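You operate a simulated robot arm through the tools that you are given. There is no shell and no other tool. Be economical: measure what you need, move in short steps, check, and stop when the job is done.

You run a simulated robot arm. Do the job below in one go: nothing can be reset, and whatever is moved stays where it is left.

TASK
Make up both white pegs: a black ring, then a brass nut on top.
Fine: the cracked ring comes off first and goes in the small black tray.

It is judged by the outcome, as a careful person would: the job done as asked, and still so three seconds after it is handed in. It fails if anything else is knocked over, pushed out of place, dropped, spilled or broken.

THE ROBOT
A 7-joint arm with a two-finger parallel gripper, fixed in place. Base frame: the origin is at the foot of the arm, x ahead of it, y to its left, z up. Units: mm, rad, N and s.
With the tool pointing down near the work surface it reaches from about 240 to 680 mm from the base axis. Its first joint turns from -1.152 to 1.152 rad. Payload 2.4 kg.
Tool frame: the origin (TCP) lies between the finger pads and is the grasp point; the fingertips stand 30 mm ahead of it; z points along the fingers, y is the line along which they close. Largest opening 94 mm; finger width 28, thickness 10; the body of the gripper, 50 by 96 mm, starts 55 mm behind the TCP.
Orientation is told as [roll, pitch, yaw] about the base's x, y, z axes, in that order, counted from this pose: with the fingers straight down and closing along the base's y, the tool's x points along the base's -x, its y along +y and its z along -z.

THE INTERFACE
- The arm moves only by the tool move_arm. Its argument "series" is a list that holds one entry, the list of rows, each a list of 7 numbers: the turn, a rotation vector about the base's x, y, z in units of 5 degrees (1.0 is 5 degrees), then the shift along the base's x, y, z in units of 40 mm (1.0 is 40 mm), then the closure, from 0 (fully open) to 1 (shut). In form: [[[rx, ry, rz, x, y, z, gripper], ...]]. A call has 1 to 10 rows; each row shifts and turns the commanded pose from where the row before left it. A call with a number of a shift or a turn outside -1 to 1 is refused whole. Rows are played at 5 a second. More than 50 mm and 0.15 rad between two rows, or a gripper value outside its range, and nothing of the call is played. A pose out of reach is approached as far as the arm can. The call stops where the force on the tool passes 70 N (or 10 N more than at its start, if that is more) or the arm is blocked; 0.2 s more then pass. The fingers move at their own pace (about 153 mm/s each) and stop on an object; they squeeze with about 43 N. The grip force told is the motor's: it shows also when the fingers shut on nothing. Time passes only in rows, and 0.2 s behind the last, so rows that do not move let the fingers close. It gives the time, the measured TCP pose, the force on the tool (base axes), the opening and the grip force at its end, in the units of the frame above (readings bear some noise), with the torque about the TCP (base axes, N m) and any sound that the robot's microphone picked up, and new pictures: "pictures" is both (left out), scene, wrist or none.
- Cameras (640 x 400 px; columns grow to the right, rows downward): "scene" is fixed at [38.7, 471.2, 1450.4]; the picture's right is [-0.76, -0.66, 0.00], its down [-0.33, 0.38, -0.87] and it looks along [0.57, -0.65, -0.50] (base axes); focal length 340 px, centre (320, 200). "wrist" rides on the gripper at [76, 14, -103] in the tool frame; the picture's right is [-0.18, 0.98, 0.00], its down [-0.75, -0.14, -0.64] and it looks along [-0.63, -0.12, 0.77] (tool axes); focal length 243 px, centre (320, 200). There is no depth. A picture from a camera that has moved, and an enlarged one, comes with that camera's place and axes in the base frame and with its lens.
- enlarge(camera, box): a new picture of the part [left, top, right, bottom] of that camera's present view, enlarged. It takes no simulated time.
- sign_off(): hands the job in; it is judged then, once.

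Go step by step. Nothing tells you positions but the pictures and the camera data: compare them with the known pose of the tool, close in by small moves and look again before you grip or let go. The budget is 120 turns and 200 pictures, counting those below and the enlarged ones. Unless the task says otherwise, let go and move clear before handing in, and close with one line.

The tools are called after "Call:" by a JSON object that holds its "op" and its "data". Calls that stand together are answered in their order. move_arm: Moves the arm, as the interface text tells. Its arguments: {"type":"object","properties":{"series":{"type":"array","items":{"type":"array","items":{"type":"array","items":{"type":"number"}}}},"pictures":{"type":"string","enum":["both","scene","wrist","none"]}},"required":["series"]} The other tools are called the same way: enlarge (camera, box) takes an enlarged picture of a part of a camera's view; sign_off () hands the job in.

At the start:

```text
time: 0.0
tool_pos: [307.0, 91.4, 1157.3]
tool_rot: [0.0, 0.0, 0.0]
contact_force: [0.1, -0.4, 0.3]
moment: [0.01, 0.01, 0.06]
grip_width: 94.1
gripper_force: 0.0
```

scene: 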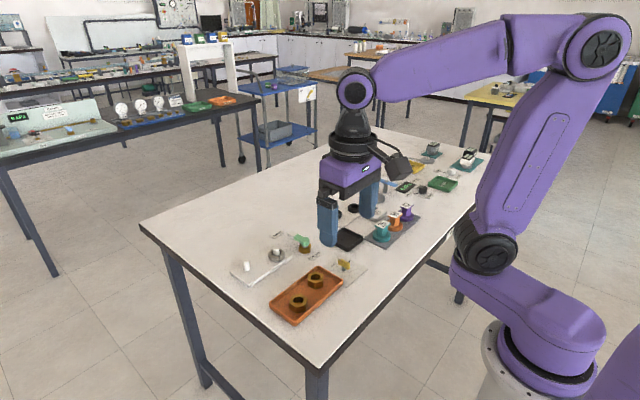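
wrist: 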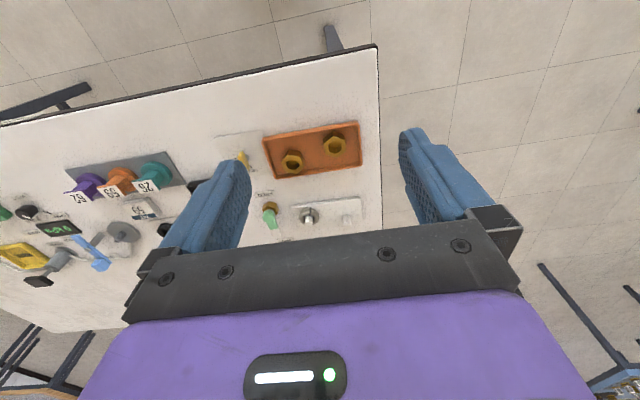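

I see a table with an orange tray holding two brass nuts, a white plate with two pegs, and black rings near the gripper. I will enlarge the scene for detail first.

Call:
{"op": "enlarge", "data": {"camera": "scene", "box": [220, 220, 380, 330]}}

Call:
{"op": "enlarge", "data": {"camera": "scene", "box": [320, 130, 500, 250]}}

Call:
{"op": "enlarge", "data": {"camera": "wrist", "box": [150, 110, 390, 260]}}

```text
3.64 times, centred on (300, 275) of scene
camera zoom: at [38.7, 471.2, 1450.4], right [-0.76, -0.66, 0.0], down [-0.33, 0.38, -0.87], along [0.57, -0.65, -0.5], focal length 1235 px, centre (393, -73)
```

zoom: 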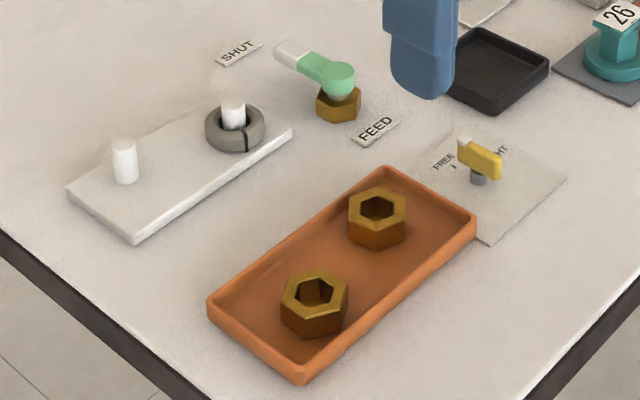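

```text
3.33 times, centred on (410, 190) of scene
camera zoom: at [38.7, 471.2, 1450.4], right [-0.76, -0.66, 0.0], down [-0.33, 0.38, -0.87], along [0.57, -0.65, -0.5], focal length 1132 px, centre (20, 233)
```

zoom: 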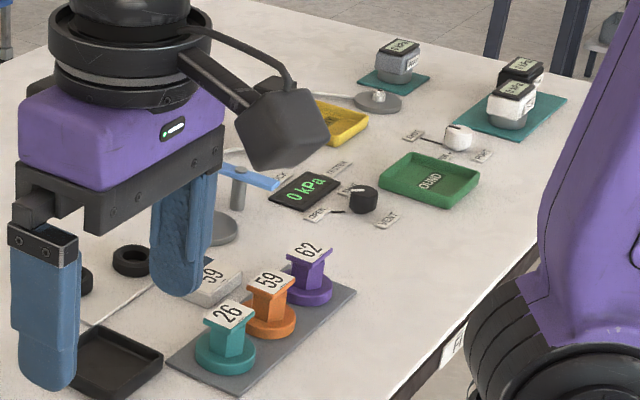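

```text
2.67 times, centred on (270, 185) of wrist
camera zoom: at [229.9, 106.4, 1258.9], right [0.18, 0.98, 0.0], down [0.75, -0.14, 0.64], along [0.63, -0.12, -0.77], focal length 647 px, centre (453, 240)
```

zoom: 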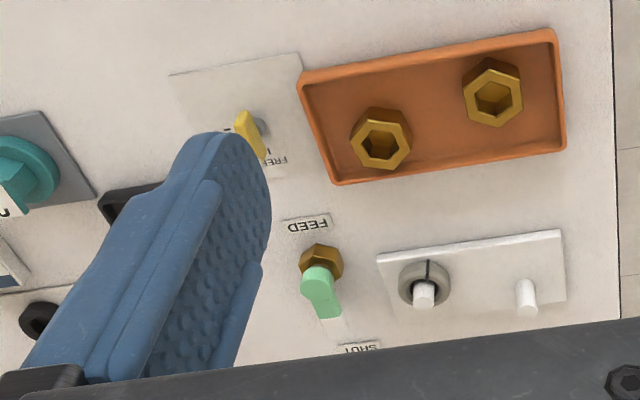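

The cracked ring sits on one peg, near (600, 12, 870), and the spare black rings lie further to the right. I move the wrist camera over that side for a better view.

Call:
{"op": "move_arm", "data": {"series": [[[0, 0, 0, 0, -0.6, -0.2, 0], [0, 0, 0, 0, -0.6, -0.2, 0], [0, 0, 0, 0, -0.6, -0.2, 0], [0, 0, 0, 0, -0.6, -0.2, 0], [0, 0, 0, 0, -0.6, -0.2, 0], [0, 0, 0, 0, -0.6, -0.2, 0], [0, 0, 0, 0, -0.6, -0.2, 0], [0, 0, 0, 0, -0.6, -0.2, 0], [0, 0, 0, 0, -0.6, -0.2, 0]]]}}

```text
time: 2.0
tool_pos: [306.6, -124.1, 1085.9]
tool_rot: [0.0, 0.0, 0.001]
contact_force: [0.4, -0.3, -1.0]
moment: [0.0, -0.01, -0.01]
grip_width: 94.3
gripper_force: 0.1
camera wrist: at [229.3, -110.2, 1188.2], right [0.18, 0.98, 0.0], down [0.75, -0.14, 0.64], along [0.63, -0.12, -0.77], focal length 243 px, centre (320, 200)
```

scene: 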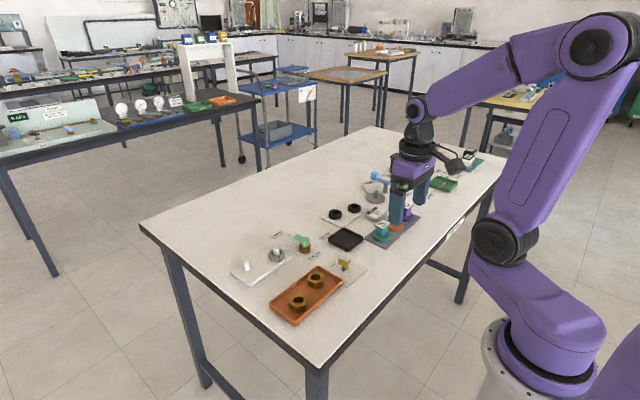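
wrist: 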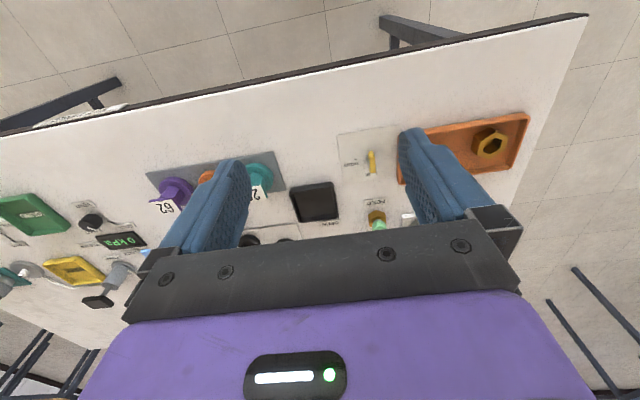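

Call:
{"op": "enlarge", "data": {"camera": "scene", "box": [300, 160, 460, 260]}}

Call:
{"op": "enlarge", "data": {"camera": "wrist", "box": [230, 110, 430, 250]}}

```text
4.00 times, centred on (380, 210) of scene
camera zoom: at [38.7, 471.2, 1450.4], right [-0.75, -0.66, 0.0], down [-0.33, 0.38, -0.87], along [0.57, -0.65, -0.5], focal length 1359 px, centre (80, 160)
```

zoom: 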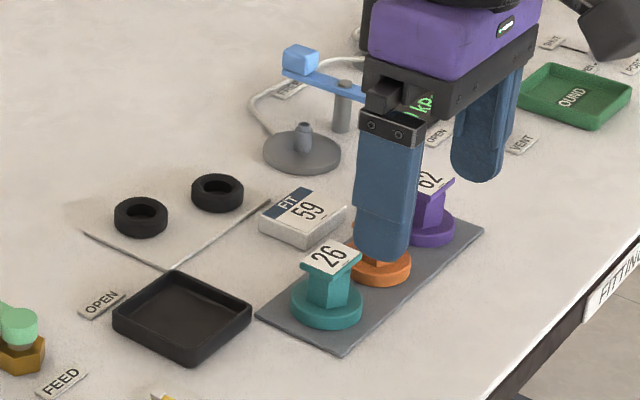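

```text
2.86 times, centred on (330, 180) of wrist
camera zoom: at [229.3, -110.2, 1188.2], right [0.18, 0.98, 0.0], down [0.75, -0.14, 0.64], along [0.63, -0.12, -0.77], focal length 693 px, centre (291, 257)
```

zoom: 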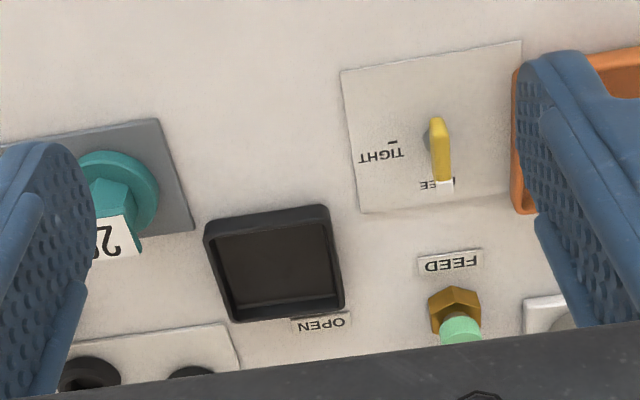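

The two spare black rings lie on a white mat around (610, -320), just behind the small black tray. I move the gripper to hover above them.

Call:
{"op": "move_arm", "data": {"series": [[[0, 0, 0, 0.8, -0.5, -0.2, 0], [0, 0, 0, 0.8, -0.5, -0.2, 0], [0, 0, 0, 0.8, -0.5, -0.2, 0], [0, 0, 0, 0.8, -0.5, -0.2, 0], [0, 0, 0, 0.8, -0.5, -0.2, 0], [0, 0, 0, 0.8, -0.5, -0.2, 0], [0, 0, 0, 0.8, -0.5, -0.2, 0]]]}}

```text
time: 3.6
tool_pos: [531.9, -264.8, 1029.4]
tool_rot: [0.0, 0.001, 0.001]
contact_force: [0.4, 0.0, -0.3]
moment: [-0.01, 0.04, -0.04]
grip_width: 94.1
gripper_force: 0.0
camera wrist: at [453.6, -250.0, 1131.3], right [0.18, 0.98, 0.0], down [0.75, -0.14, 0.64], along [0.63, -0.12, -0.77], focal length 243 px, centre (320, 200)
```

scene: 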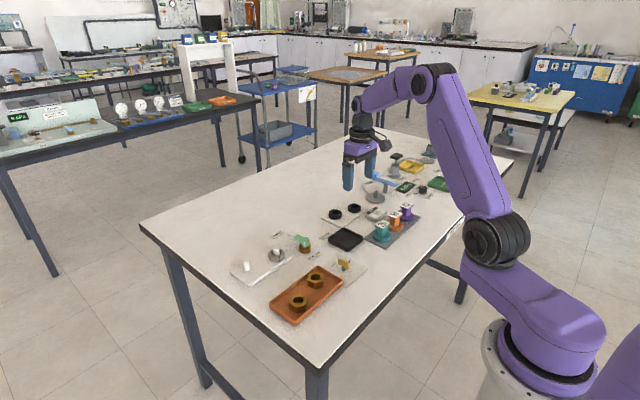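
wrist: 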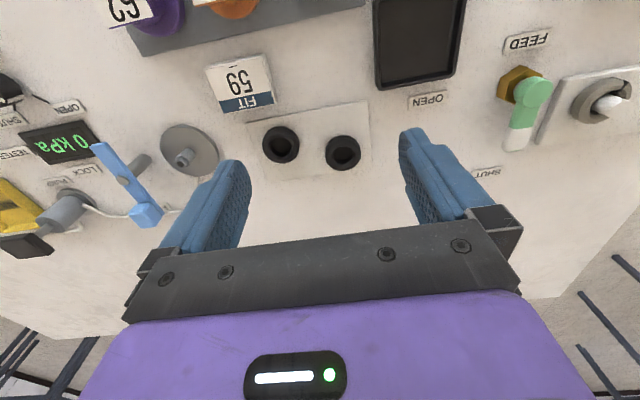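

The rings are at about (605, -250) and (580, -322), with the table near z 850. Next I hover over the pegs to measure them.

Call:
{"op": "move_arm", "data": {"series": [[[0, 0, 0, 0.15, 1, -0.1, 0], [0, 0, 0, 0.15, 1, -0.1, 0], [0, 0, 0, 0.15, 1, -0.1, 0], [0, 0, 0, 0.15, 1, -0.1, 0], [0, 0, 0, 0.15, 1, -0.1, 0], [0, 0, 0, 0.15, 1, -0.1, 0], [0, 0, 0, 0.15, 1, -0.1, 0], [0, 0, 0, 0, 0.3, -0.1, 0]]]}}

Call:
{"op": "enlarge", "data": {"camera": "wrist", "box": [220, 60, 440, 200]}}

Call:
{"op": "enlarge", "data": {"camera": "scene", "box": [220, 220, 350, 300]}}

```text
time: 5.4
tool_pos: [572.2, 29.7, 996.7]
tool_rot: [0.001, 0.001, -0.001]
contact_force: [0.0, -1.1, 0.2]
moment: [0.01, 0.01, -0.03]
grip_width: 94.0
gripper_force: 0.1
camera wrist: at [495.4, 44.2, 1098.4], right [0.18, 0.98, 0.0], down [0.75, -0.14, 0.64], along [0.63, -0.12, -0.77], focal length 243 px, centre (320, 200)
```

scene: 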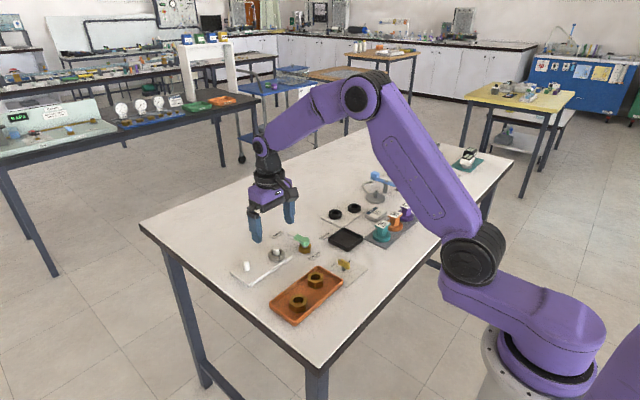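
wrist: 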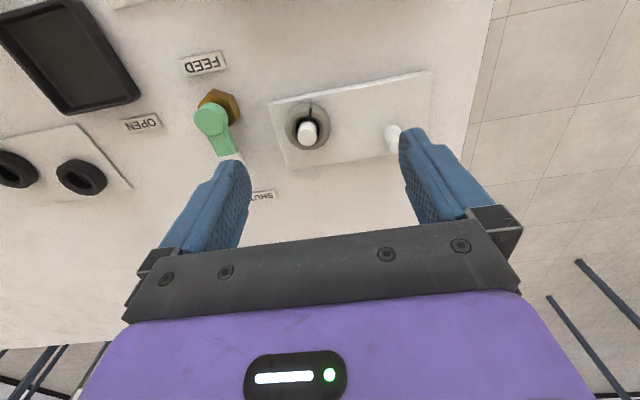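

```text
2.86 times, centred on (330, 130) of wrist
camera zoom: at [495.4, 44.2, 1098.4], right [0.18, 0.98, 0.0], down [0.75, -0.14, 0.64], along [0.63, -0.12, -0.77], focal length 693 px, centre (291, 400)
```

zoom: 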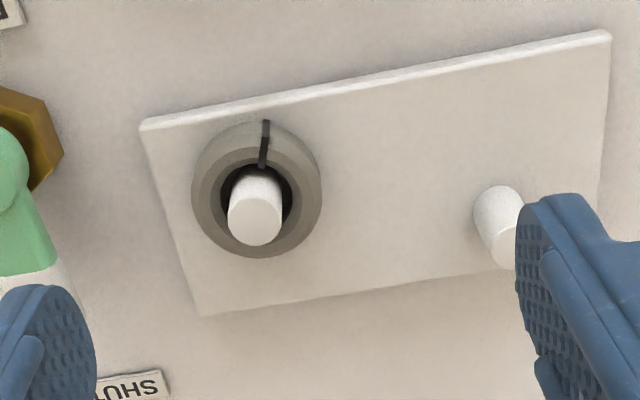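

```text
4.92 times, centred on (285, 260) of scene
camera zoom: at [38.7, 471.2, 1450.4], right [-0.75, -0.66, 0.0], down [-0.33, 0.38, -0.87], along [0.57, -0.65, -0.5], focal length 1672 px, centre (492, -95)
```

zoom: 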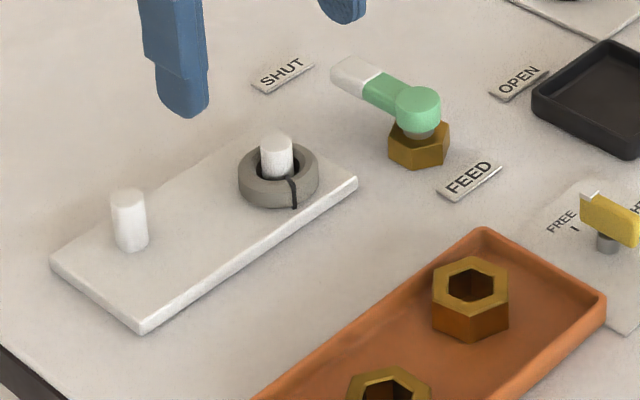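

The cracked ring is centred near (591, 14) with its peg top near z 890. I go just above it with a narrower opening to align.

Call:
{"op": "move_arm", "data": {"series": [[[0, 0, 0, 0.225, -0.2, -0.4, 0.25], [0, 0, 0, 0.225, -0.2, -0.4, 0.25], [0, 0, 0, 0, 0, -0.4, 0.25], [0, 0, 0, 0, 0, -0.4, 0.25]]]}}

Call:
{"op": "enlarge", "data": {"camera": "wrist", "box": [220, 40, 440, 240]}}

Call:
{"op": "enlarge", "data": {"camera": "scene", "box": [220, 200, 350, 290]}}

```text
time: 6.4
tool_pos: [590.8, 14.0, 932.5]
tool_rot: [0.0, 0.0, 0.0]
contact_force: [-0.9, 0.1, -0.4]
moment: [-0.01, 0.01, -0.01]
grip_width: 70.6
gripper_force: 0.0
camera wrist: at [513.8, 27.1, 1034.9], right [0.18, 0.98, 0.0], down [0.75, -0.14, 0.64], along [0.63, -0.12, -0.77], focal length 243 px, centre (320, 200)
```

scene: 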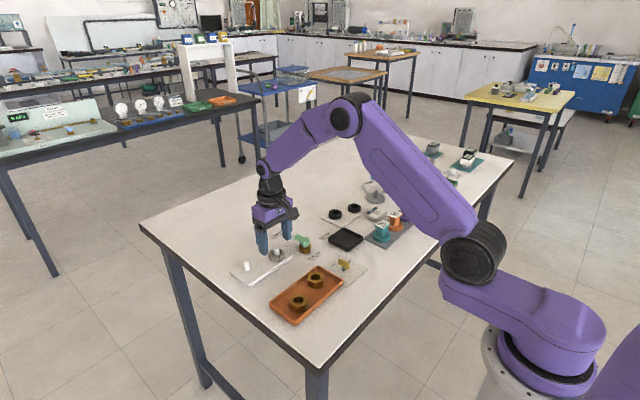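
wrist: 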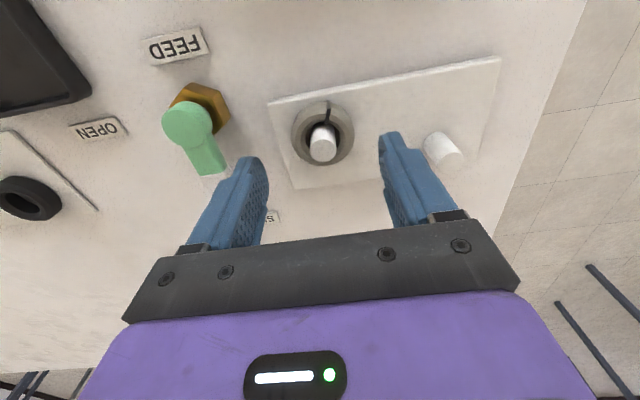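

```text
2.00 times, centred on (330, 140) of wrist
camera zoom: at [513.8, 27.1, 1034.9], right [0.18, 0.98, 0.0], down [0.75, -0.14, 0.64], along [0.63, -0.12, -0.77], focal length 485 px, centre (300, 320)
```

zoom: 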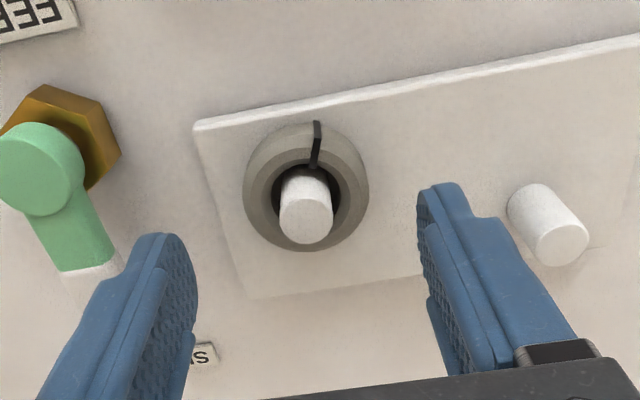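

```text
4.44 times, centred on (285, 245) of scene
camera zoom: at [38.7, 471.2, 1450.4], right [-0.76, -0.66, 0.0], down [-0.33, 0.38, -0.87], along [0.57, -0.65, -0.5], focal length 1510 px, centre (476, 0)
```

zoom: 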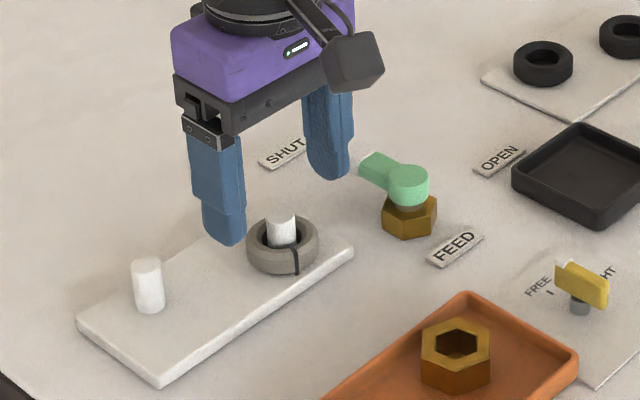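

The gripper is centred over the cracked ring to within a couple of millimetres. I lower 40 mm and close on it.

Call:
{"op": "move_arm", "data": {"series": [[[0, 0, 0, 0, 0, -0.5, 0.25], [0, 0, 0, 0, 0, -0.5, 0.25]]]}}

Call:
{"op": "enlarge", "data": {"camera": "wrist", "box": [220, 40, 440, 240]}}

Call:
{"op": "enlarge", "data": {"camera": "scene", "box": [220, 200, 350, 290]}}

```text
time: 7.1
tool_pos: [590.2, 13.2, 900.8]
tool_rot: [0.002, 0.002, 0.001]
contact_force: [-12.0, -0.9, 16.7]
moment: [0.59, 0.17, 0.48]
grip_width: 69.7
gripper_force: 0.2
stopped in row 2: the force on the tool passed its limit at 76 N (the readings are from after the stop); the commanded pose is now the measured one
camera wrist: at [514.4, 27.0, 1002.2], right [0.18, 0.98, 0.0], down [0.75, -0.14, 0.64], along [0.63, -0.12, -0.77], focal length 243 px, centre (320, 200)
```

scene: 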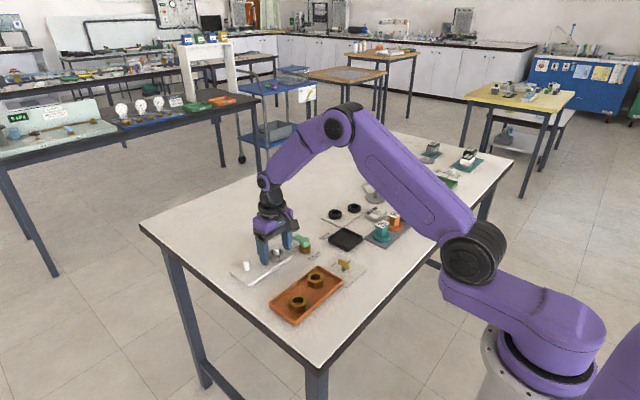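
wrist: 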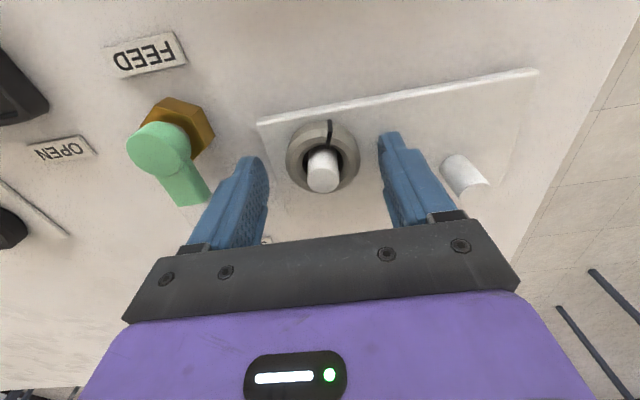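

```text
2.00 times, centred on (330, 140) of wrist
camera zoom: at [514.4, 27.0, 1002.2], right [0.18, 0.98, 0.0], down [0.75, -0.14, 0.64], along [0.63, -0.12, -0.77], focal length 485 px, centre (300, 320)
```

zoom: 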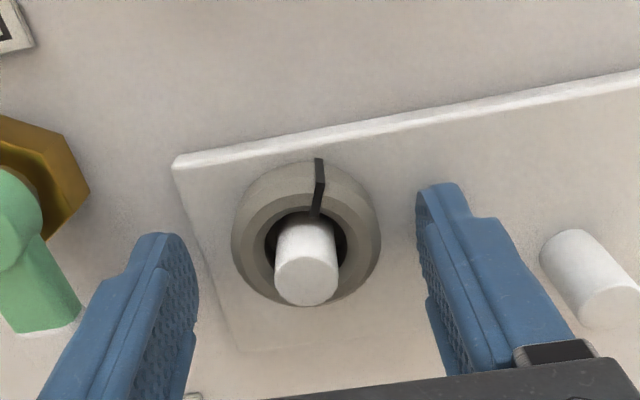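

```text
4.44 times, centred on (285, 245) of scene
camera zoom: at [38.1, 471.2, 1450.5], right [-0.76, -0.66, 0.0], down [-0.33, 0.38, -0.87], along [0.57, -0.65, -0.5], focal length 1510 px, centre (476, 0)
```

zoom: 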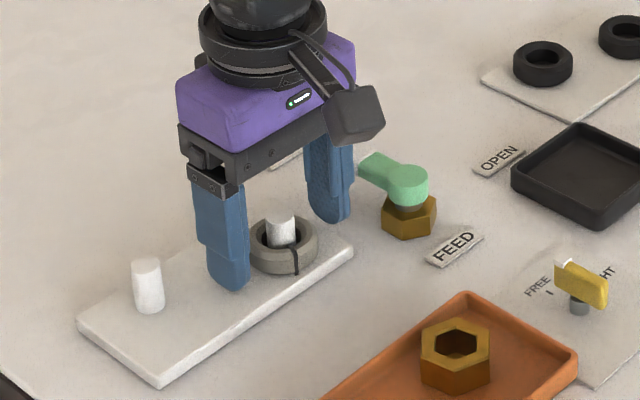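

The fingertips touched the plate, so its top is at about z 870. I back off 2 mm and close on the ring.

Call:
{"op": "move_arm", "data": {"series": [[[0, 0, 0, 0, 0, 0.06, 0.25], [0, 0, 0, 0, 0, 0, 0.4], [0, 0, 0, 0, 0, 0, 0.6], [0, 0, 0, 0, 0, 0, 0.6], [0, 0, 0, 0, 0, 0, 0.6]]]}}

Call:
{"op": "enlarge", "data": {"camera": "wrist", "box": [220, 40, 440, 240]}}

```text
time: 8.3
tool_pos: [593.1, 11.9, 902.8]
tool_rot: [0.003, -0.002, -0.001]
contact_force: [-0.2, 0.4, 0.1]
moment: [0.0, 0.0, 0.01]
grip_width: 41.5
gripper_force: 43.2
camera wrist: at [515.1, 27.0, 1003.7], right [0.18, 0.98, 0.0], down [0.75, -0.14, 0.64], along [0.63, -0.12, -0.77], focal length 243 px, centre (320, 200)
```

scene: 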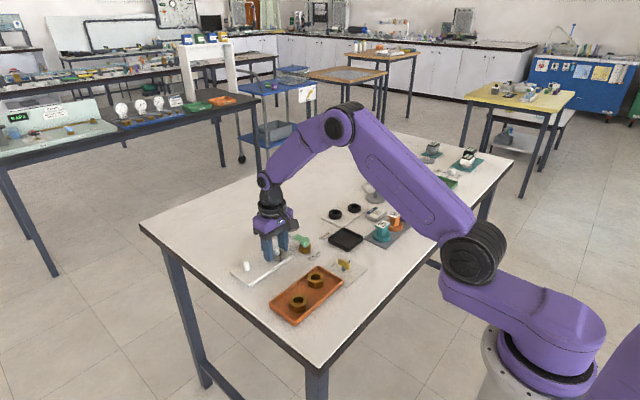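
wrist: 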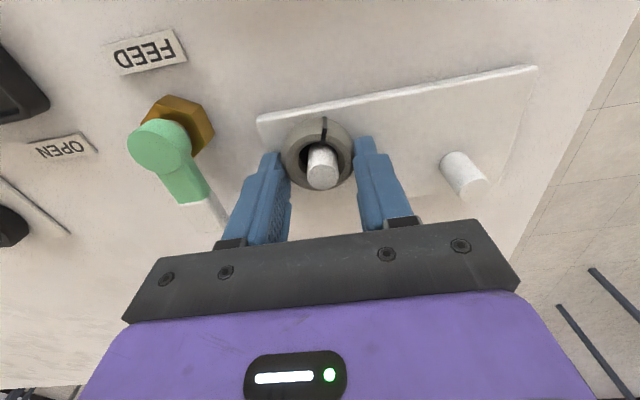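

```text
2.00 times, centred on (330, 140) of wrist
camera zoom: at [515.1, 27.0, 1003.7], right [0.18, 0.98, 0.0], down [0.75, -0.14, 0.64], along [0.63, -0.12, -0.77], focal length 485 px, centre (300, 320)
```

zoom: 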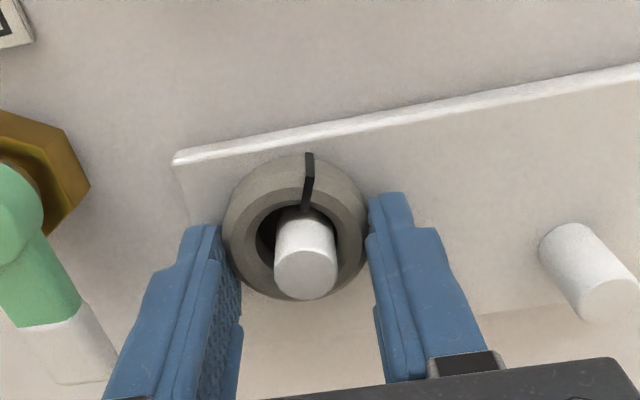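

The grip holds, but the ring sits about 9 mm off the pad centre towards the base. I reopen, shift −x by 8 mm and close again.

Call:
{"op": "move_arm", "data": {"series": [[[0, 0, 0, 0, 0, 0, 0.35], [0, 0, 0, 0, 0, 0, 0.35], [0, 0, 0, -0.2, 0.05, 0, 0.35], [0, 0, 0, 0, 0, 0, 0.35], [0, 0, 0, 0, 0, 0, 0.6], [0, 0, 0, 0, 0, 0, 0.6], [0, 0, 0, 0, 0, 0, 0.6]]], "pictures": "none"}}

Call:
{"op": "enlarge", "data": {"camera": "wrist", "box": [220, 40, 440, 240]}}

```text
time: 9.9
tool_pos: [585.1, 13.9, 901.8]
tool_rot: [0.002, -0.003, 0.002]
contact_force: [-0.5, 1.4, 0.1]
moment: [0.01, 0.01, 0.0]
grip_width: 41.6
gripper_force: 42.8
```

```text
2.00 times, centred on (330, 140) of wrist
camera zoom: at [507.1, 28.9, 1002.9], right [0.18, 0.98, 0.0], down [0.75, -0.14, 0.64], along [0.63, -0.12, -0.77], focal length 485 px, centre (300, 320)
```

zoom: 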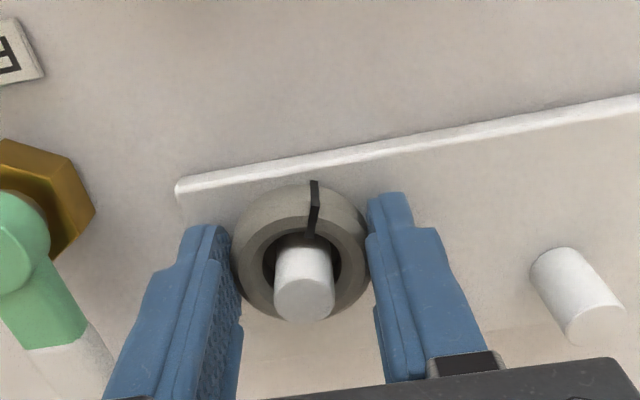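

The ring is now centred in the pads. I lift straight up.

Call:
{"op": "move_arm", "data": {"series": [[[0, 0, 0, 0, 0, 0.3, 0.6], [0, 0, 0, 0, 0, 0.5, 0.6], [0, 0, 0, 0, 0, 0.5, 0.6], [0, 0, 0, 0, 0, 0.7, 0.6]]], "pictures": "wrist"}}

Call:
{"op": "enlarge", "data": {"camera": "scene", "box": [220, 190, 380, 300]}}

```text
time: 10.9
tool_pos: [583.8, 15.3, 983.9]
tool_rot: [0.002, 0.0, 0.001]
contact_force: [0.6, -0.2, -1.0]
moment: [-0.03, -0.02, 0.01]
grip_width: 41.5
gripper_force: 43.2
camera wrist: at [507.3, 29.1, 1084.6], right [0.18, 0.98, 0.0], down [0.75, -0.14, 0.64], along [0.63, -0.12, -0.77], focal length 243 px, centre (320, 200)
```

wrist: 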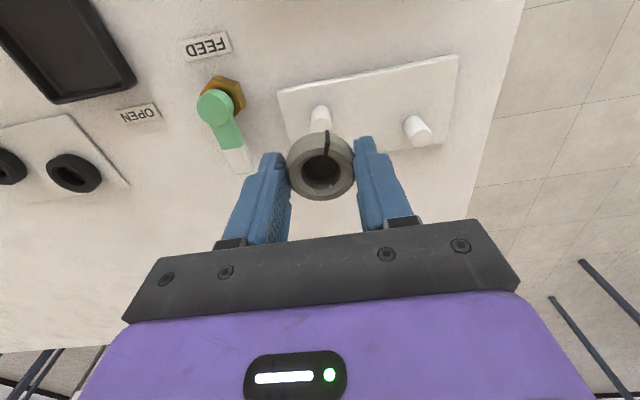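

```text
3.64 times, centred on (300, 245) of scene
camera zoom: at [38.7, 471.2, 1450.4], right [-0.76, -0.66, 0.0], down [-0.33, 0.38, -0.87], along [0.57, -0.65, -0.5], focal length 1235 px, centre (393, 36)
```

zoom: 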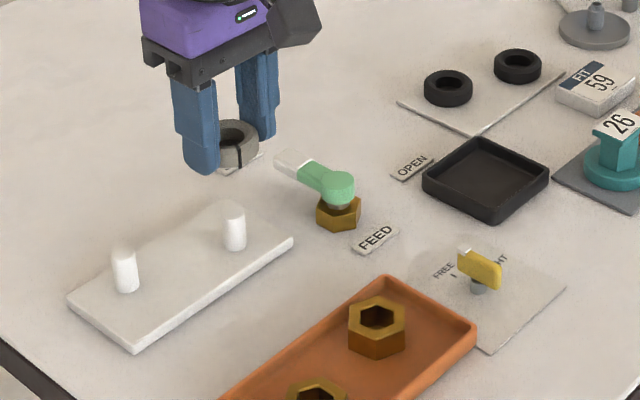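

The cracked ring is off. I carry it over to the small black tray at about (500, -167).

Call:
{"op": "move_arm", "data": {"series": [[[0, 0, 0, -0.42, -0.91, 0, 0.6], [0, 0, 0, -0.42, -0.91, 0, 0.6], [0, 0, 0, -0.42, -0.91, 0, 0.6], [0, 0, 0, -0.42, -0.91, 0, 0.6], [0, 0, 0, -0.42, -0.91, 0, 0.6], [0, 0, 0, 0, 0, -0.7, 0.6]]], "pictures": "wrist"}}

Call:
{"op": "enlarge", "data": {"camera": "scene", "box": [290, 190, 420, 280]}}

```text
time: 12.3
tool_pos: [502.2, -169.2, 952.9]
tool_rot: [0.002, -0.001, 0.001]
contact_force: [-0.9, 0.4, -0.2]
moment: [0.0, -0.03, -0.01]
grip_width: 41.2
gripper_force: 43.3
camera wrist: at [424.1, -154.9, 1055.3], right [0.18, 0.98, 0.0], down [0.75, -0.14, 0.64], along [0.63, -0.12, -0.77], focal length 243 px, centre (320, 200)
```

wrist: 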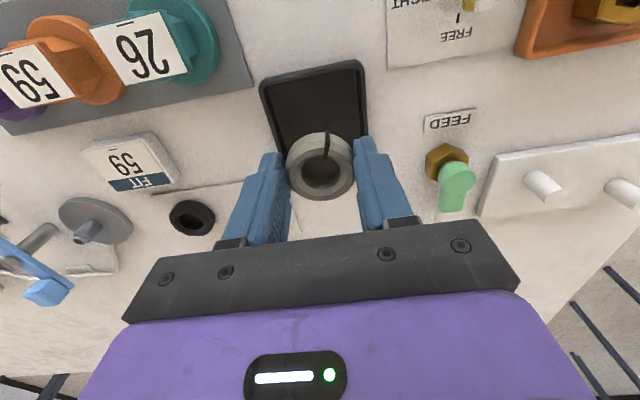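

```text
4.44 times, centred on (355, 235) of scene
camera zoom: at [38.7, 471.2, 1450.4], right [-0.76, -0.66, 0.0], down [-0.33, 0.38, -0.87], along [0.57, -0.65, -0.5], focal length 1510 px, centre (164, 44)
```

zoom: 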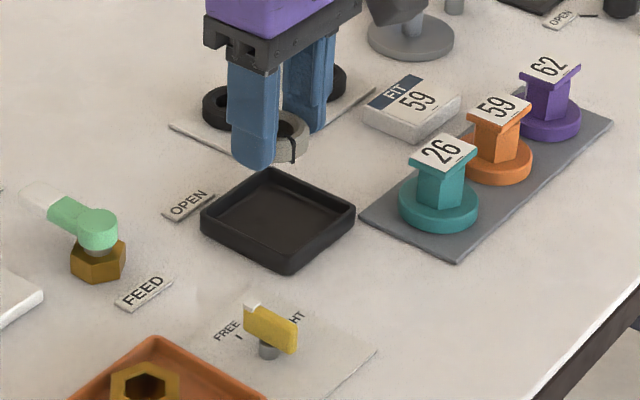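

The tray is axis-aligned and centred near (494, -168). I shift 8 mm and lower most of the way.

Call:
{"op": "move_arm", "data": {"series": [[[0, 0, 0, -0.2, 0.03, 0, 0.6], [0, 0, 0, 0, 0, -0.5, 0.6], [0, 0, 0, 0, 0, -0.5, 0.6], [0, 0, 0, 0, 0, -0.2, 0.6]]], "pictures": "wrist"}}

Call:
{"op": "enlarge", "data": {"camera": "scene", "box": [290, 190, 420, 280]}}

```text
time: 13.3
tool_pos: [493.2, -167.2, 906.2]
tool_rot: [0.002, -0.001, 0.002]
contact_force: [-6.3, 1.4, 17.1]
moment: [0.59, 0.22, 0.14]
grip_width: 41.4
gripper_force: 42.8
camera wrist: at [414.9, -151.3, 1007.9], right [0.18, 0.98, 0.0], down [0.75, -0.14, 0.64], along [0.63, -0.12, -0.77], focal length 243 px, centre (320, 200)
```

wrist: 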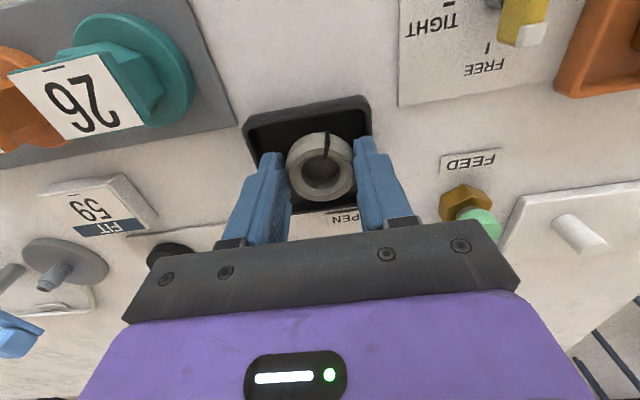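

```text
4.44 times, centred on (355, 235) of scene
camera zoom: at [38.4, 471.3, 1450.4], right [-0.76, -0.66, 0.0], down [-0.33, 0.38, -0.87], along [0.57, -0.65, -0.5], focal length 1510 px, centre (164, 44)
```

zoom: 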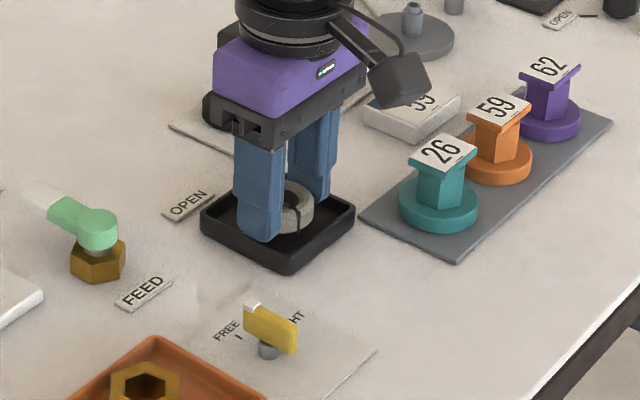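

The +y fingertip touches the tray's rim: the tray is too narrow for the fingers beside the ring at this grip depth. I lift away, and will set the ring on free table to regrip it higher, so it hangs below the tips.

Call:
{"op": "move_arm", "data": {"series": [[[0, 0, 0, 0, 0, 0.5, 0.6], [0, 0, 0, 0, 0, 0.6, 0.6], [0, 0, 0, 0.8, 0.1, 0, 0.6], [0, 0, 0, 0.8, 0.1, 0, 0.6], [0, 0, 0, 0.8, 0.1, 0, 0.6], [0, 0, 0, 0.8, 0.1, -0.2, 0.6]]], "pictures": "wrist"}}

Call:
{"op": "enlarge", "data": {"camera": "scene", "box": [270, 170, 400, 260]}}

```text
time: 14.7
tool_pos: [619.3, -148.9, 941.5]
tool_rot: [0.001, 0.001, 0.0]
contact_force: [-0.4, 0.2, -0.3]
moment: [0.04, -0.02, -0.02]
grip_width: 41.4
gripper_force: 43.1
camera wrist: at [543.5, -134.6, 1043.8], right [0.18, 0.98, 0.0], down [0.75, -0.14, 0.64], along [0.63, -0.12, -0.77], focal length 243 px, centre (320, 200)
```

wrist: 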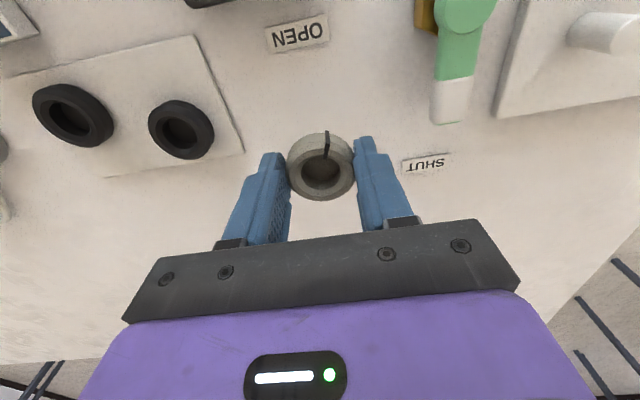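

```text
4.44 times, centred on (335, 215) of scene
camera zoom: at [38.7, 471.2, 1450.4], right [-0.76, -0.66, 0.0], down [-0.33, 0.38, -0.87], along [0.57, -0.65, -0.5], focal length 1510 px, centre (253, 133)
```

zoom: 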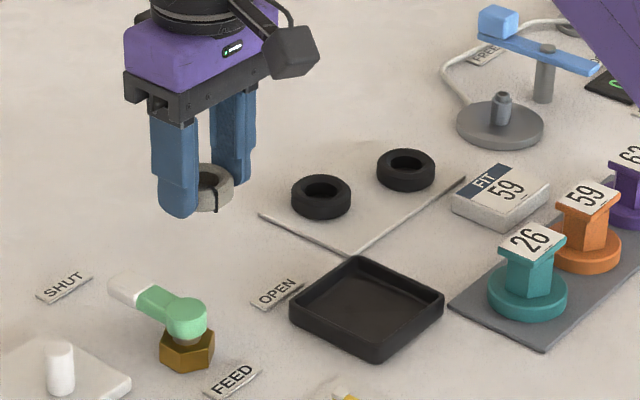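

Free table lies below. I lower gradually, expecting contact around TCP z 895.

Call:
{"op": "move_arm", "data": {"series": [[[0, 0, 0, 0, 0, -0.5, 0.6], [0, 0, 0, 0, 0, -0.5, 0.6], [0, 0, 0, 0, 0, 0, 0.6]]], "pictures": "none"}}

Call:
{"op": "enlarge", "data": {"camera": "scene", "box": [270, 170, 400, 260]}}

```text
time: 15.5
tool_pos: [621.3, -148.9, 901.2]
tool_rot: [0.002, -0.002, 0.0]
contact_force: [-1.0, -0.4, 0.2]
moment: [0.01, 0.03, 0.02]
grip_width: 41.4
gripper_force: 42.8
```

```text
4.44 times, centred on (335, 215) of scene
camera zoom: at [38.7, 471.2, 1450.4], right [-0.76, -0.66, 0.0], down [-0.33, 0.38, -0.87], along [0.57, -0.65, -0.5], focal length 1510 px, centre (253, 133)
```

zoom: 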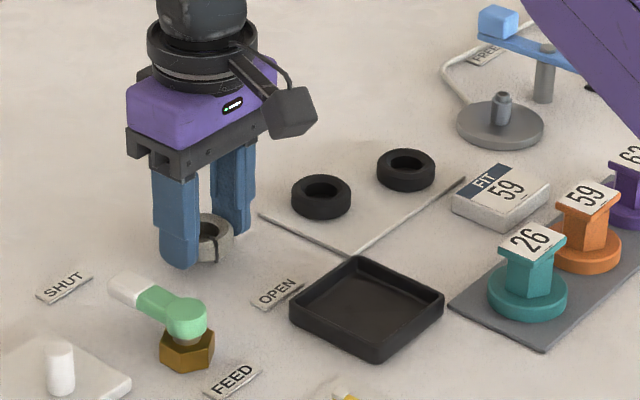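

Call:
{"op": "move_arm", "data": {"series": [[[0, 0, 0, 0, 0, -0.08, 0.6], [0, 0, 0, 0, 0, 0, 0.6]]], "pictures": "none"}}

```text
time: 16.1
tool_pos: [621.6, -150.0, 898.8]
tool_rot: [0.001, -0.002, -0.001]
contact_force: [0.0, -0.8, -0.6]
moment: [-0.01, 0.02, -0.02]
grip_width: 41.3
gripper_force: 43.1
```

No contact yet; I keep lowering in small steps.

Call:
{"op": "move_arm", "data": {"series": [[[0, 0, 0, 0, 0, -0.06, 0.6], [0, 0, 0, 0, 0, 0, 0.6]]], "pictures": "none"}}

Call:
{"op": "move_arm", "data": {"series": [[[0, 0, 0, 0, 0, -0.05, 0.6], [0, 0, 0, 0, 0, 0, 0.6]]], "pictures": "none"}}

```text
time: 16.7
tool_pos: [620.9, -149.7, 895.7]
tool_rot: [0.001, -0.003, -0.001]
contact_force: [0.4, 0.4, -0.1]
moment: [-0.01, 0.0, 0.01]
grip_width: 41.5
gripper_force: 43.0
```

```text
time: 17.3
tool_pos: [620.4, -150.7, 895.7]
tool_rot: [0.002, -0.001, 0.001]
contact_force: [0.7, 0.7, 0.5]
moment: [0.02, 0.02, 0.01]
grip_width: 41.3
gripper_force: 42.9
```

Call:
{"op": "move_arm", "data": {"series": [[[0, 0, 0, 0, 0, -0.05, 0.6], [0, 0, 0, 0, 0, 0, 0.6]]], "pictures": "none"}}

Call:
{"op": "enlarge", "data": {"camera": "scene", "box": [285, 190, 345, 230]}}

```text
time: 17.9
tool_pos: [620.0, -149.3, 893.5]
tool_rot: [0.003, -0.002, 0.001]
contact_force: [0.2, -0.2, -0.5]
moment: [-0.02, 0.01, -0.03]
grip_width: 41.5
gripper_force: 43.1
```

```text
10.00 times, centred on (315, 210) of scene
camera zoom: at [38.7, 471.2, 1450.4], right [-0.76, -0.66, 0.0], down [-0.33, 0.38, -0.87], along [0.57, -0.65, -0.5], focal length 3397 px, centre (370, 100)
```

zoom: 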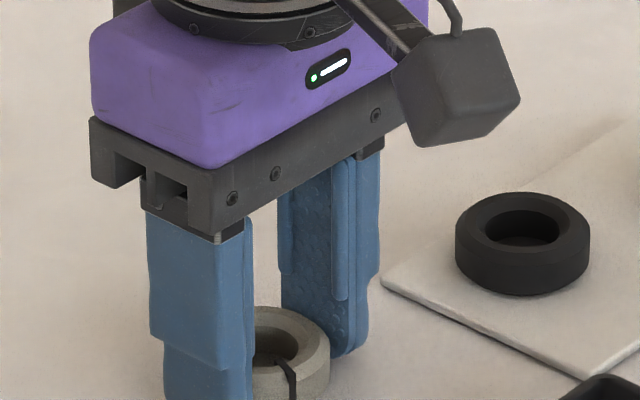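

Nearly down; I continue with small lowering steps until force appears.

Call:
{"op": "move_arm", "data": {"series": [[[0, 0, 0, 0, 0, -0.05, 0.6], [0, 0, 0, 0, 0, 0, 0.6]]], "pictures": "none"}}

Call:
{"op": "enlarge", "data": {"camera": "scene", "box": [285, 210, 345, 250]}}

```text
time: 18.5
tool_pos: [620.5, -150.0, 891.2]
tool_rot: [0.003, 0.0, 0.002]
contact_force: [-6.8, 2.8, 12.1]
moment: [0.01, 0.13, 0.02]
grip_width: 41.5
gripper_force: 42.4
```

```text
10.00 times, centred on (315, 230) of scene
camera zoom: at [38.3, 471.3, 1450.4], right [-0.76, -0.66, 0.0], down [-0.33, 0.38, -0.87], along [0.57, -0.65, -0.5], focal length 3397 px, centre (370, -100)
```

zoom: 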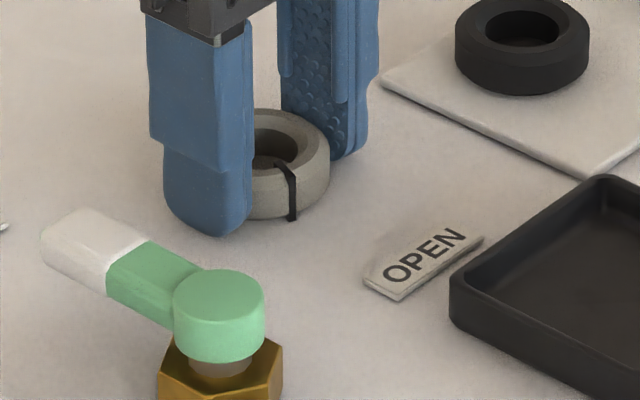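

Contact with the table at TCP z 891. I open, rise 10 mm, and grip the ring by its upper part.

Call:
{"op": "move_arm", "data": {"series": [[[0, 0, 0, 0, 0, 0.02, 0.6], [0, 0, 0, 0, 0, 0, 0.45], [0, 0, 0, 0, 0, 0, 0.45], [0, 0, 0, 0, 0, 0.25, 0.45], [0, 0, 0, 0, 0, 0, 0.45], [0, 0, 0, 0, 0, 0, 0.6], [0, 0, 0, 0, 0, 0, 0.6], [0, 0, 0, 0, 0, 0, 0.6]]], "pictures": "none"}}

Call:
{"op": "enlarge", "data": {"camera": "scene", "box": [285, 210, 345, 250]}}

```text
time: 20.3
tool_pos: [620.9, -150.0, 900.4]
tool_rot: [0.001, -0.001, 0.002]
contact_force: [0.8, -0.5, 0.4]
moment: [0.02, -0.01, 0.02]
grip_width: 41.5
gripper_force: 42.4
```

```text
10.00 times, centred on (315, 230) of scene
camera zoom: at [38.7, 471.2, 1450.4], right [-0.76, -0.66, 0.0], down [-0.33, 0.38, -0.87], along [0.57, -0.65, -0.5], focal length 3397 px, centre (370, -100)
```

zoom: 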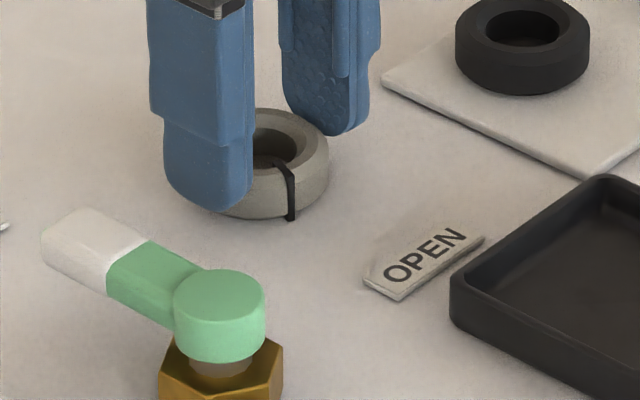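

The higher grip holds. I lift and carry it to the tray.

Call:
{"op": "move_arm", "data": {"series": [[[0, 0, 0, 0, 0, 0.5, 0.6], [0, 0, 0, 0, 0, 0.7, 0.6], [0, 0, 0, -0.8, -0.1, 0, 0.6], [0, 0, 0, -0.8, -0.1, 0, 0.6], [0, 0, 0, -0.8, -0.1, 0, 0.6], [0, 0, 0, -0.78, -0.13, 0, 0.6], [0, 0, 0, 0, 0, -0.5, 0.6], [0, 0, 0, 0, 0, -0.4, 0.6], [0, 0, 0, 0, 0, 0, 0.6]]], "pictures": "wrist"}}

Call:
{"op": "enlarge", "data": {"camera": "scene", "box": [310, 205, 380, 255]}}

```text
time: 22.3
tool_pos: [493.3, -167.2, 913.5]
tool_rot: [0.0, 0.0, 0.002]
contact_force: [-0.1, -0.5, 0.0]
moment: [0.02, 0.01, -0.04]
grip_width: 41.5
gripper_force: 43.0
camera wrist: at [416.1, -152.6, 1014.5], right [0.18, 0.98, 0.0], down [0.75, -0.14, 0.64], along [0.63, -0.12, -0.77], focal length 243 px, centre (320, 200)
```

wrist: 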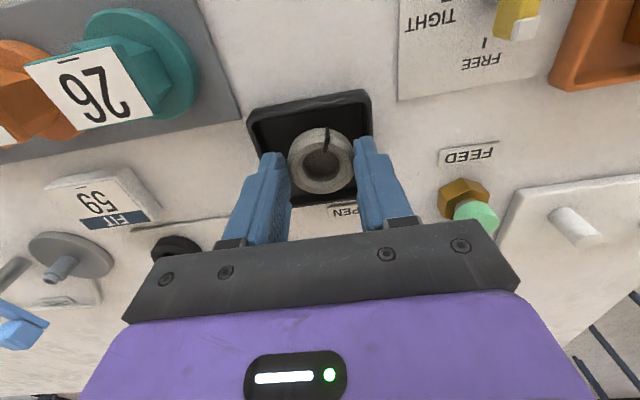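

```text
8.00 times, centred on (345, 230) of scene
camera zoom: at [38.7, 471.2, 1450.4], right [-0.76, -0.66, 0.0], down [-0.33, 0.38, -0.87], along [0.57, -0.65, -0.5], focal length 2717 px, centre (120, -40)
```

zoom: 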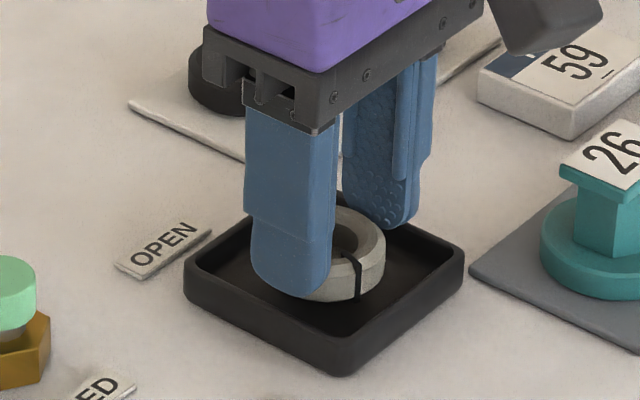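

The ring hangs well inside the tray. I lower about 6 mm more.

Call:
{"op": "move_arm", "data": {"series": [[[0, 0, 0, 0, 0, -0.08, 0.6], [0, 0, 0, 0, 0, -0.07, 0.6], [0, 0, 0, 0, 0, 0, 0.6]]], "pictures": "none"}}

Call:
{"op": "enlarge", "data": {"camera": "scene", "box": [310, 205, 380, 255]}}

```text
time: 23.1
tool_pos: [493.5, -168.0, 907.0]
tool_rot: [0.002, -0.002, 0.002]
contact_force: [0.5, 0.2, -0.3]
moment: [0.0, -0.02, -0.01]
grip_width: 41.2
gripper_force: 42.6
```

```text
8.00 times, centred on (345, 230) of scene
camera zoom: at [38.7, 471.2, 1450.4], right [-0.76, -0.66, 0.0], down [-0.33, 0.38, -0.87], along [0.57, -0.65, -0.5], focal length 2717 px, centre (120, -40)
```

zoom: 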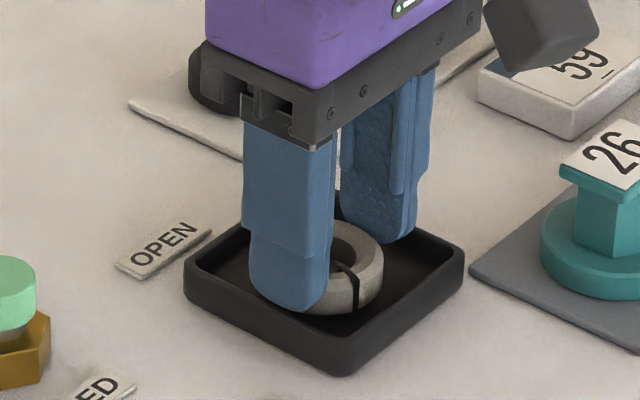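

It is a couple of millimetres above the floor, clear of the rim. I open slightly and lift away.

Call:
{"op": "move_arm", "data": {"series": [[[0, 0, 0, 0, 0, 0, 0.52], [0, 0, 0, 0, 0, 0, 0.52], [0, 0, 0, 0, 0, 0.2, 0.5], [0, 0, 0, 0, 0, 0.5, 0.45], [0, 0, 0, 0, 0, 1, 0.3], [0, 0, 0, 0.4, 0, 0.5, 0.3]]], "pictures": "both"}}

Call:
{"op": "enlarge", "data": {"camera": "scene", "box": [310, 185, 380, 255]}}

```text
time: 24.5
tool_pos: [509.9, -169.6, 993.6]
tool_rot: [0.002, -0.001, -0.001]
contact_force: [0.7, -0.2, -0.4]
moment: [-0.06, 0.01, 0.05]
grip_width: 65.7
gripper_force: 0.1
camera wrist: at [432.1, -154.5, 1096.1], right [0.18, 0.98, 0.0], down [0.75, -0.14, 0.64], along [0.63, -0.12, -0.77], focal length 243 px, centre (320, 200)
```

scene: 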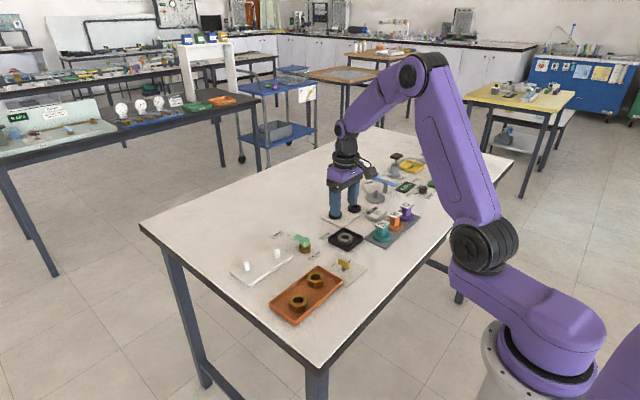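
wrist: 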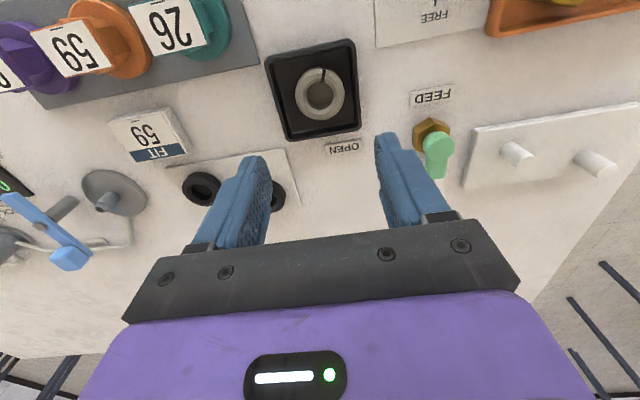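

```text
5.71 times, centred on (345, 220) of scene
camera zoom: at [38.7, 471.2, 1450.4], right [-0.76, -0.66, 0.0], down [-0.33, 0.38, -0.87], along [0.57, -0.65, -0.5], focal length 1941 px, centre (177, 86)
```

zoom: 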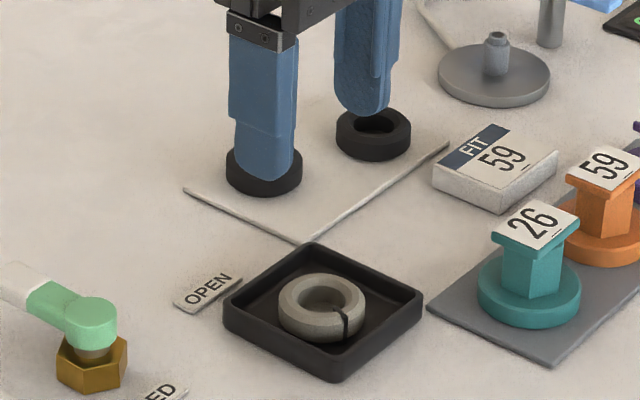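

The cracked ring rests in the tray. Now for spare ring A near (599, -250).

Call:
{"op": "move_arm", "data": {"series": [[[0, 0, 0, 0.55, -0.5, 0, 0.3], [0, 0, 0, 0.55, -0.5, 0, 0.3], [0, 0, 0, 0.55, -0.5, -0.3, 0.3], [0, 0, 0, 0.55, -0.5, -0.4, 0.3], [0, 0, 0, 0, 0, -0.4, 0.3], [0, 0, 0, 0, 0, 0, 0.3]]], "pictures": "none"}}

Call:
{"op": "enlarge", "data": {"camera": "wrist", "box": [220, 40, 440, 240]}}

Call:
{"op": "enlarge", "data": {"camera": "scene", "box": [310, 185, 380, 235]}}

```text
time: 25.9
tool_pos: [597.5, -248.0, 950.0]
tool_rot: [0.001, -0.003, 0.001]
contact_force: [0.2, 1.0, 0.0]
moment: [0.04, -0.02, 0.03]
grip_width: 65.8
gripper_force: 0.1
```

```text
2.00 times, centred on (330, 140) of wrist
camera zoom: at [519.4, -233.5, 1051.5], right [0.18, 0.98, 0.0], down [0.75, -0.14, 0.64], along [0.63, -0.12, -0.77], focal length 485 px, centre (300, 320)
```

zoom: 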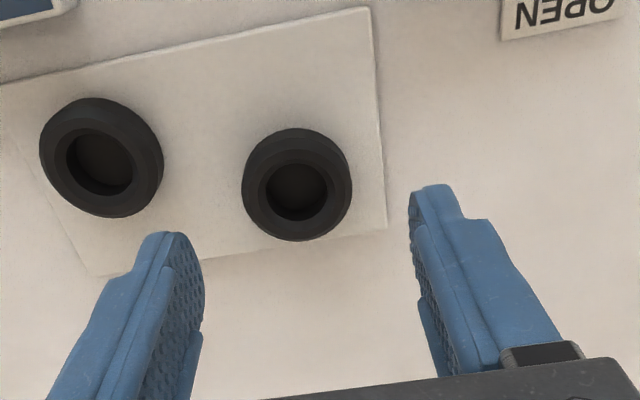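

```text
8.00 times, centred on (345, 210) of scene
camera zoom: at [38.7, 471.2, 1450.4], right [-0.76, -0.66, 0.0], down [-0.33, 0.38, -0.87], along [0.57, -0.65, -0.5], focal length 2717 px, centre (120, 120)
```

zoom: 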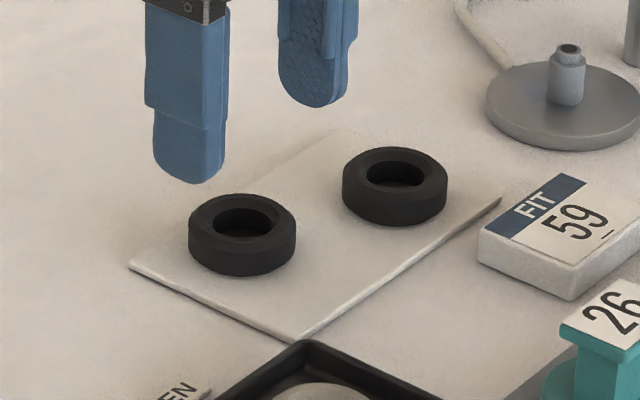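

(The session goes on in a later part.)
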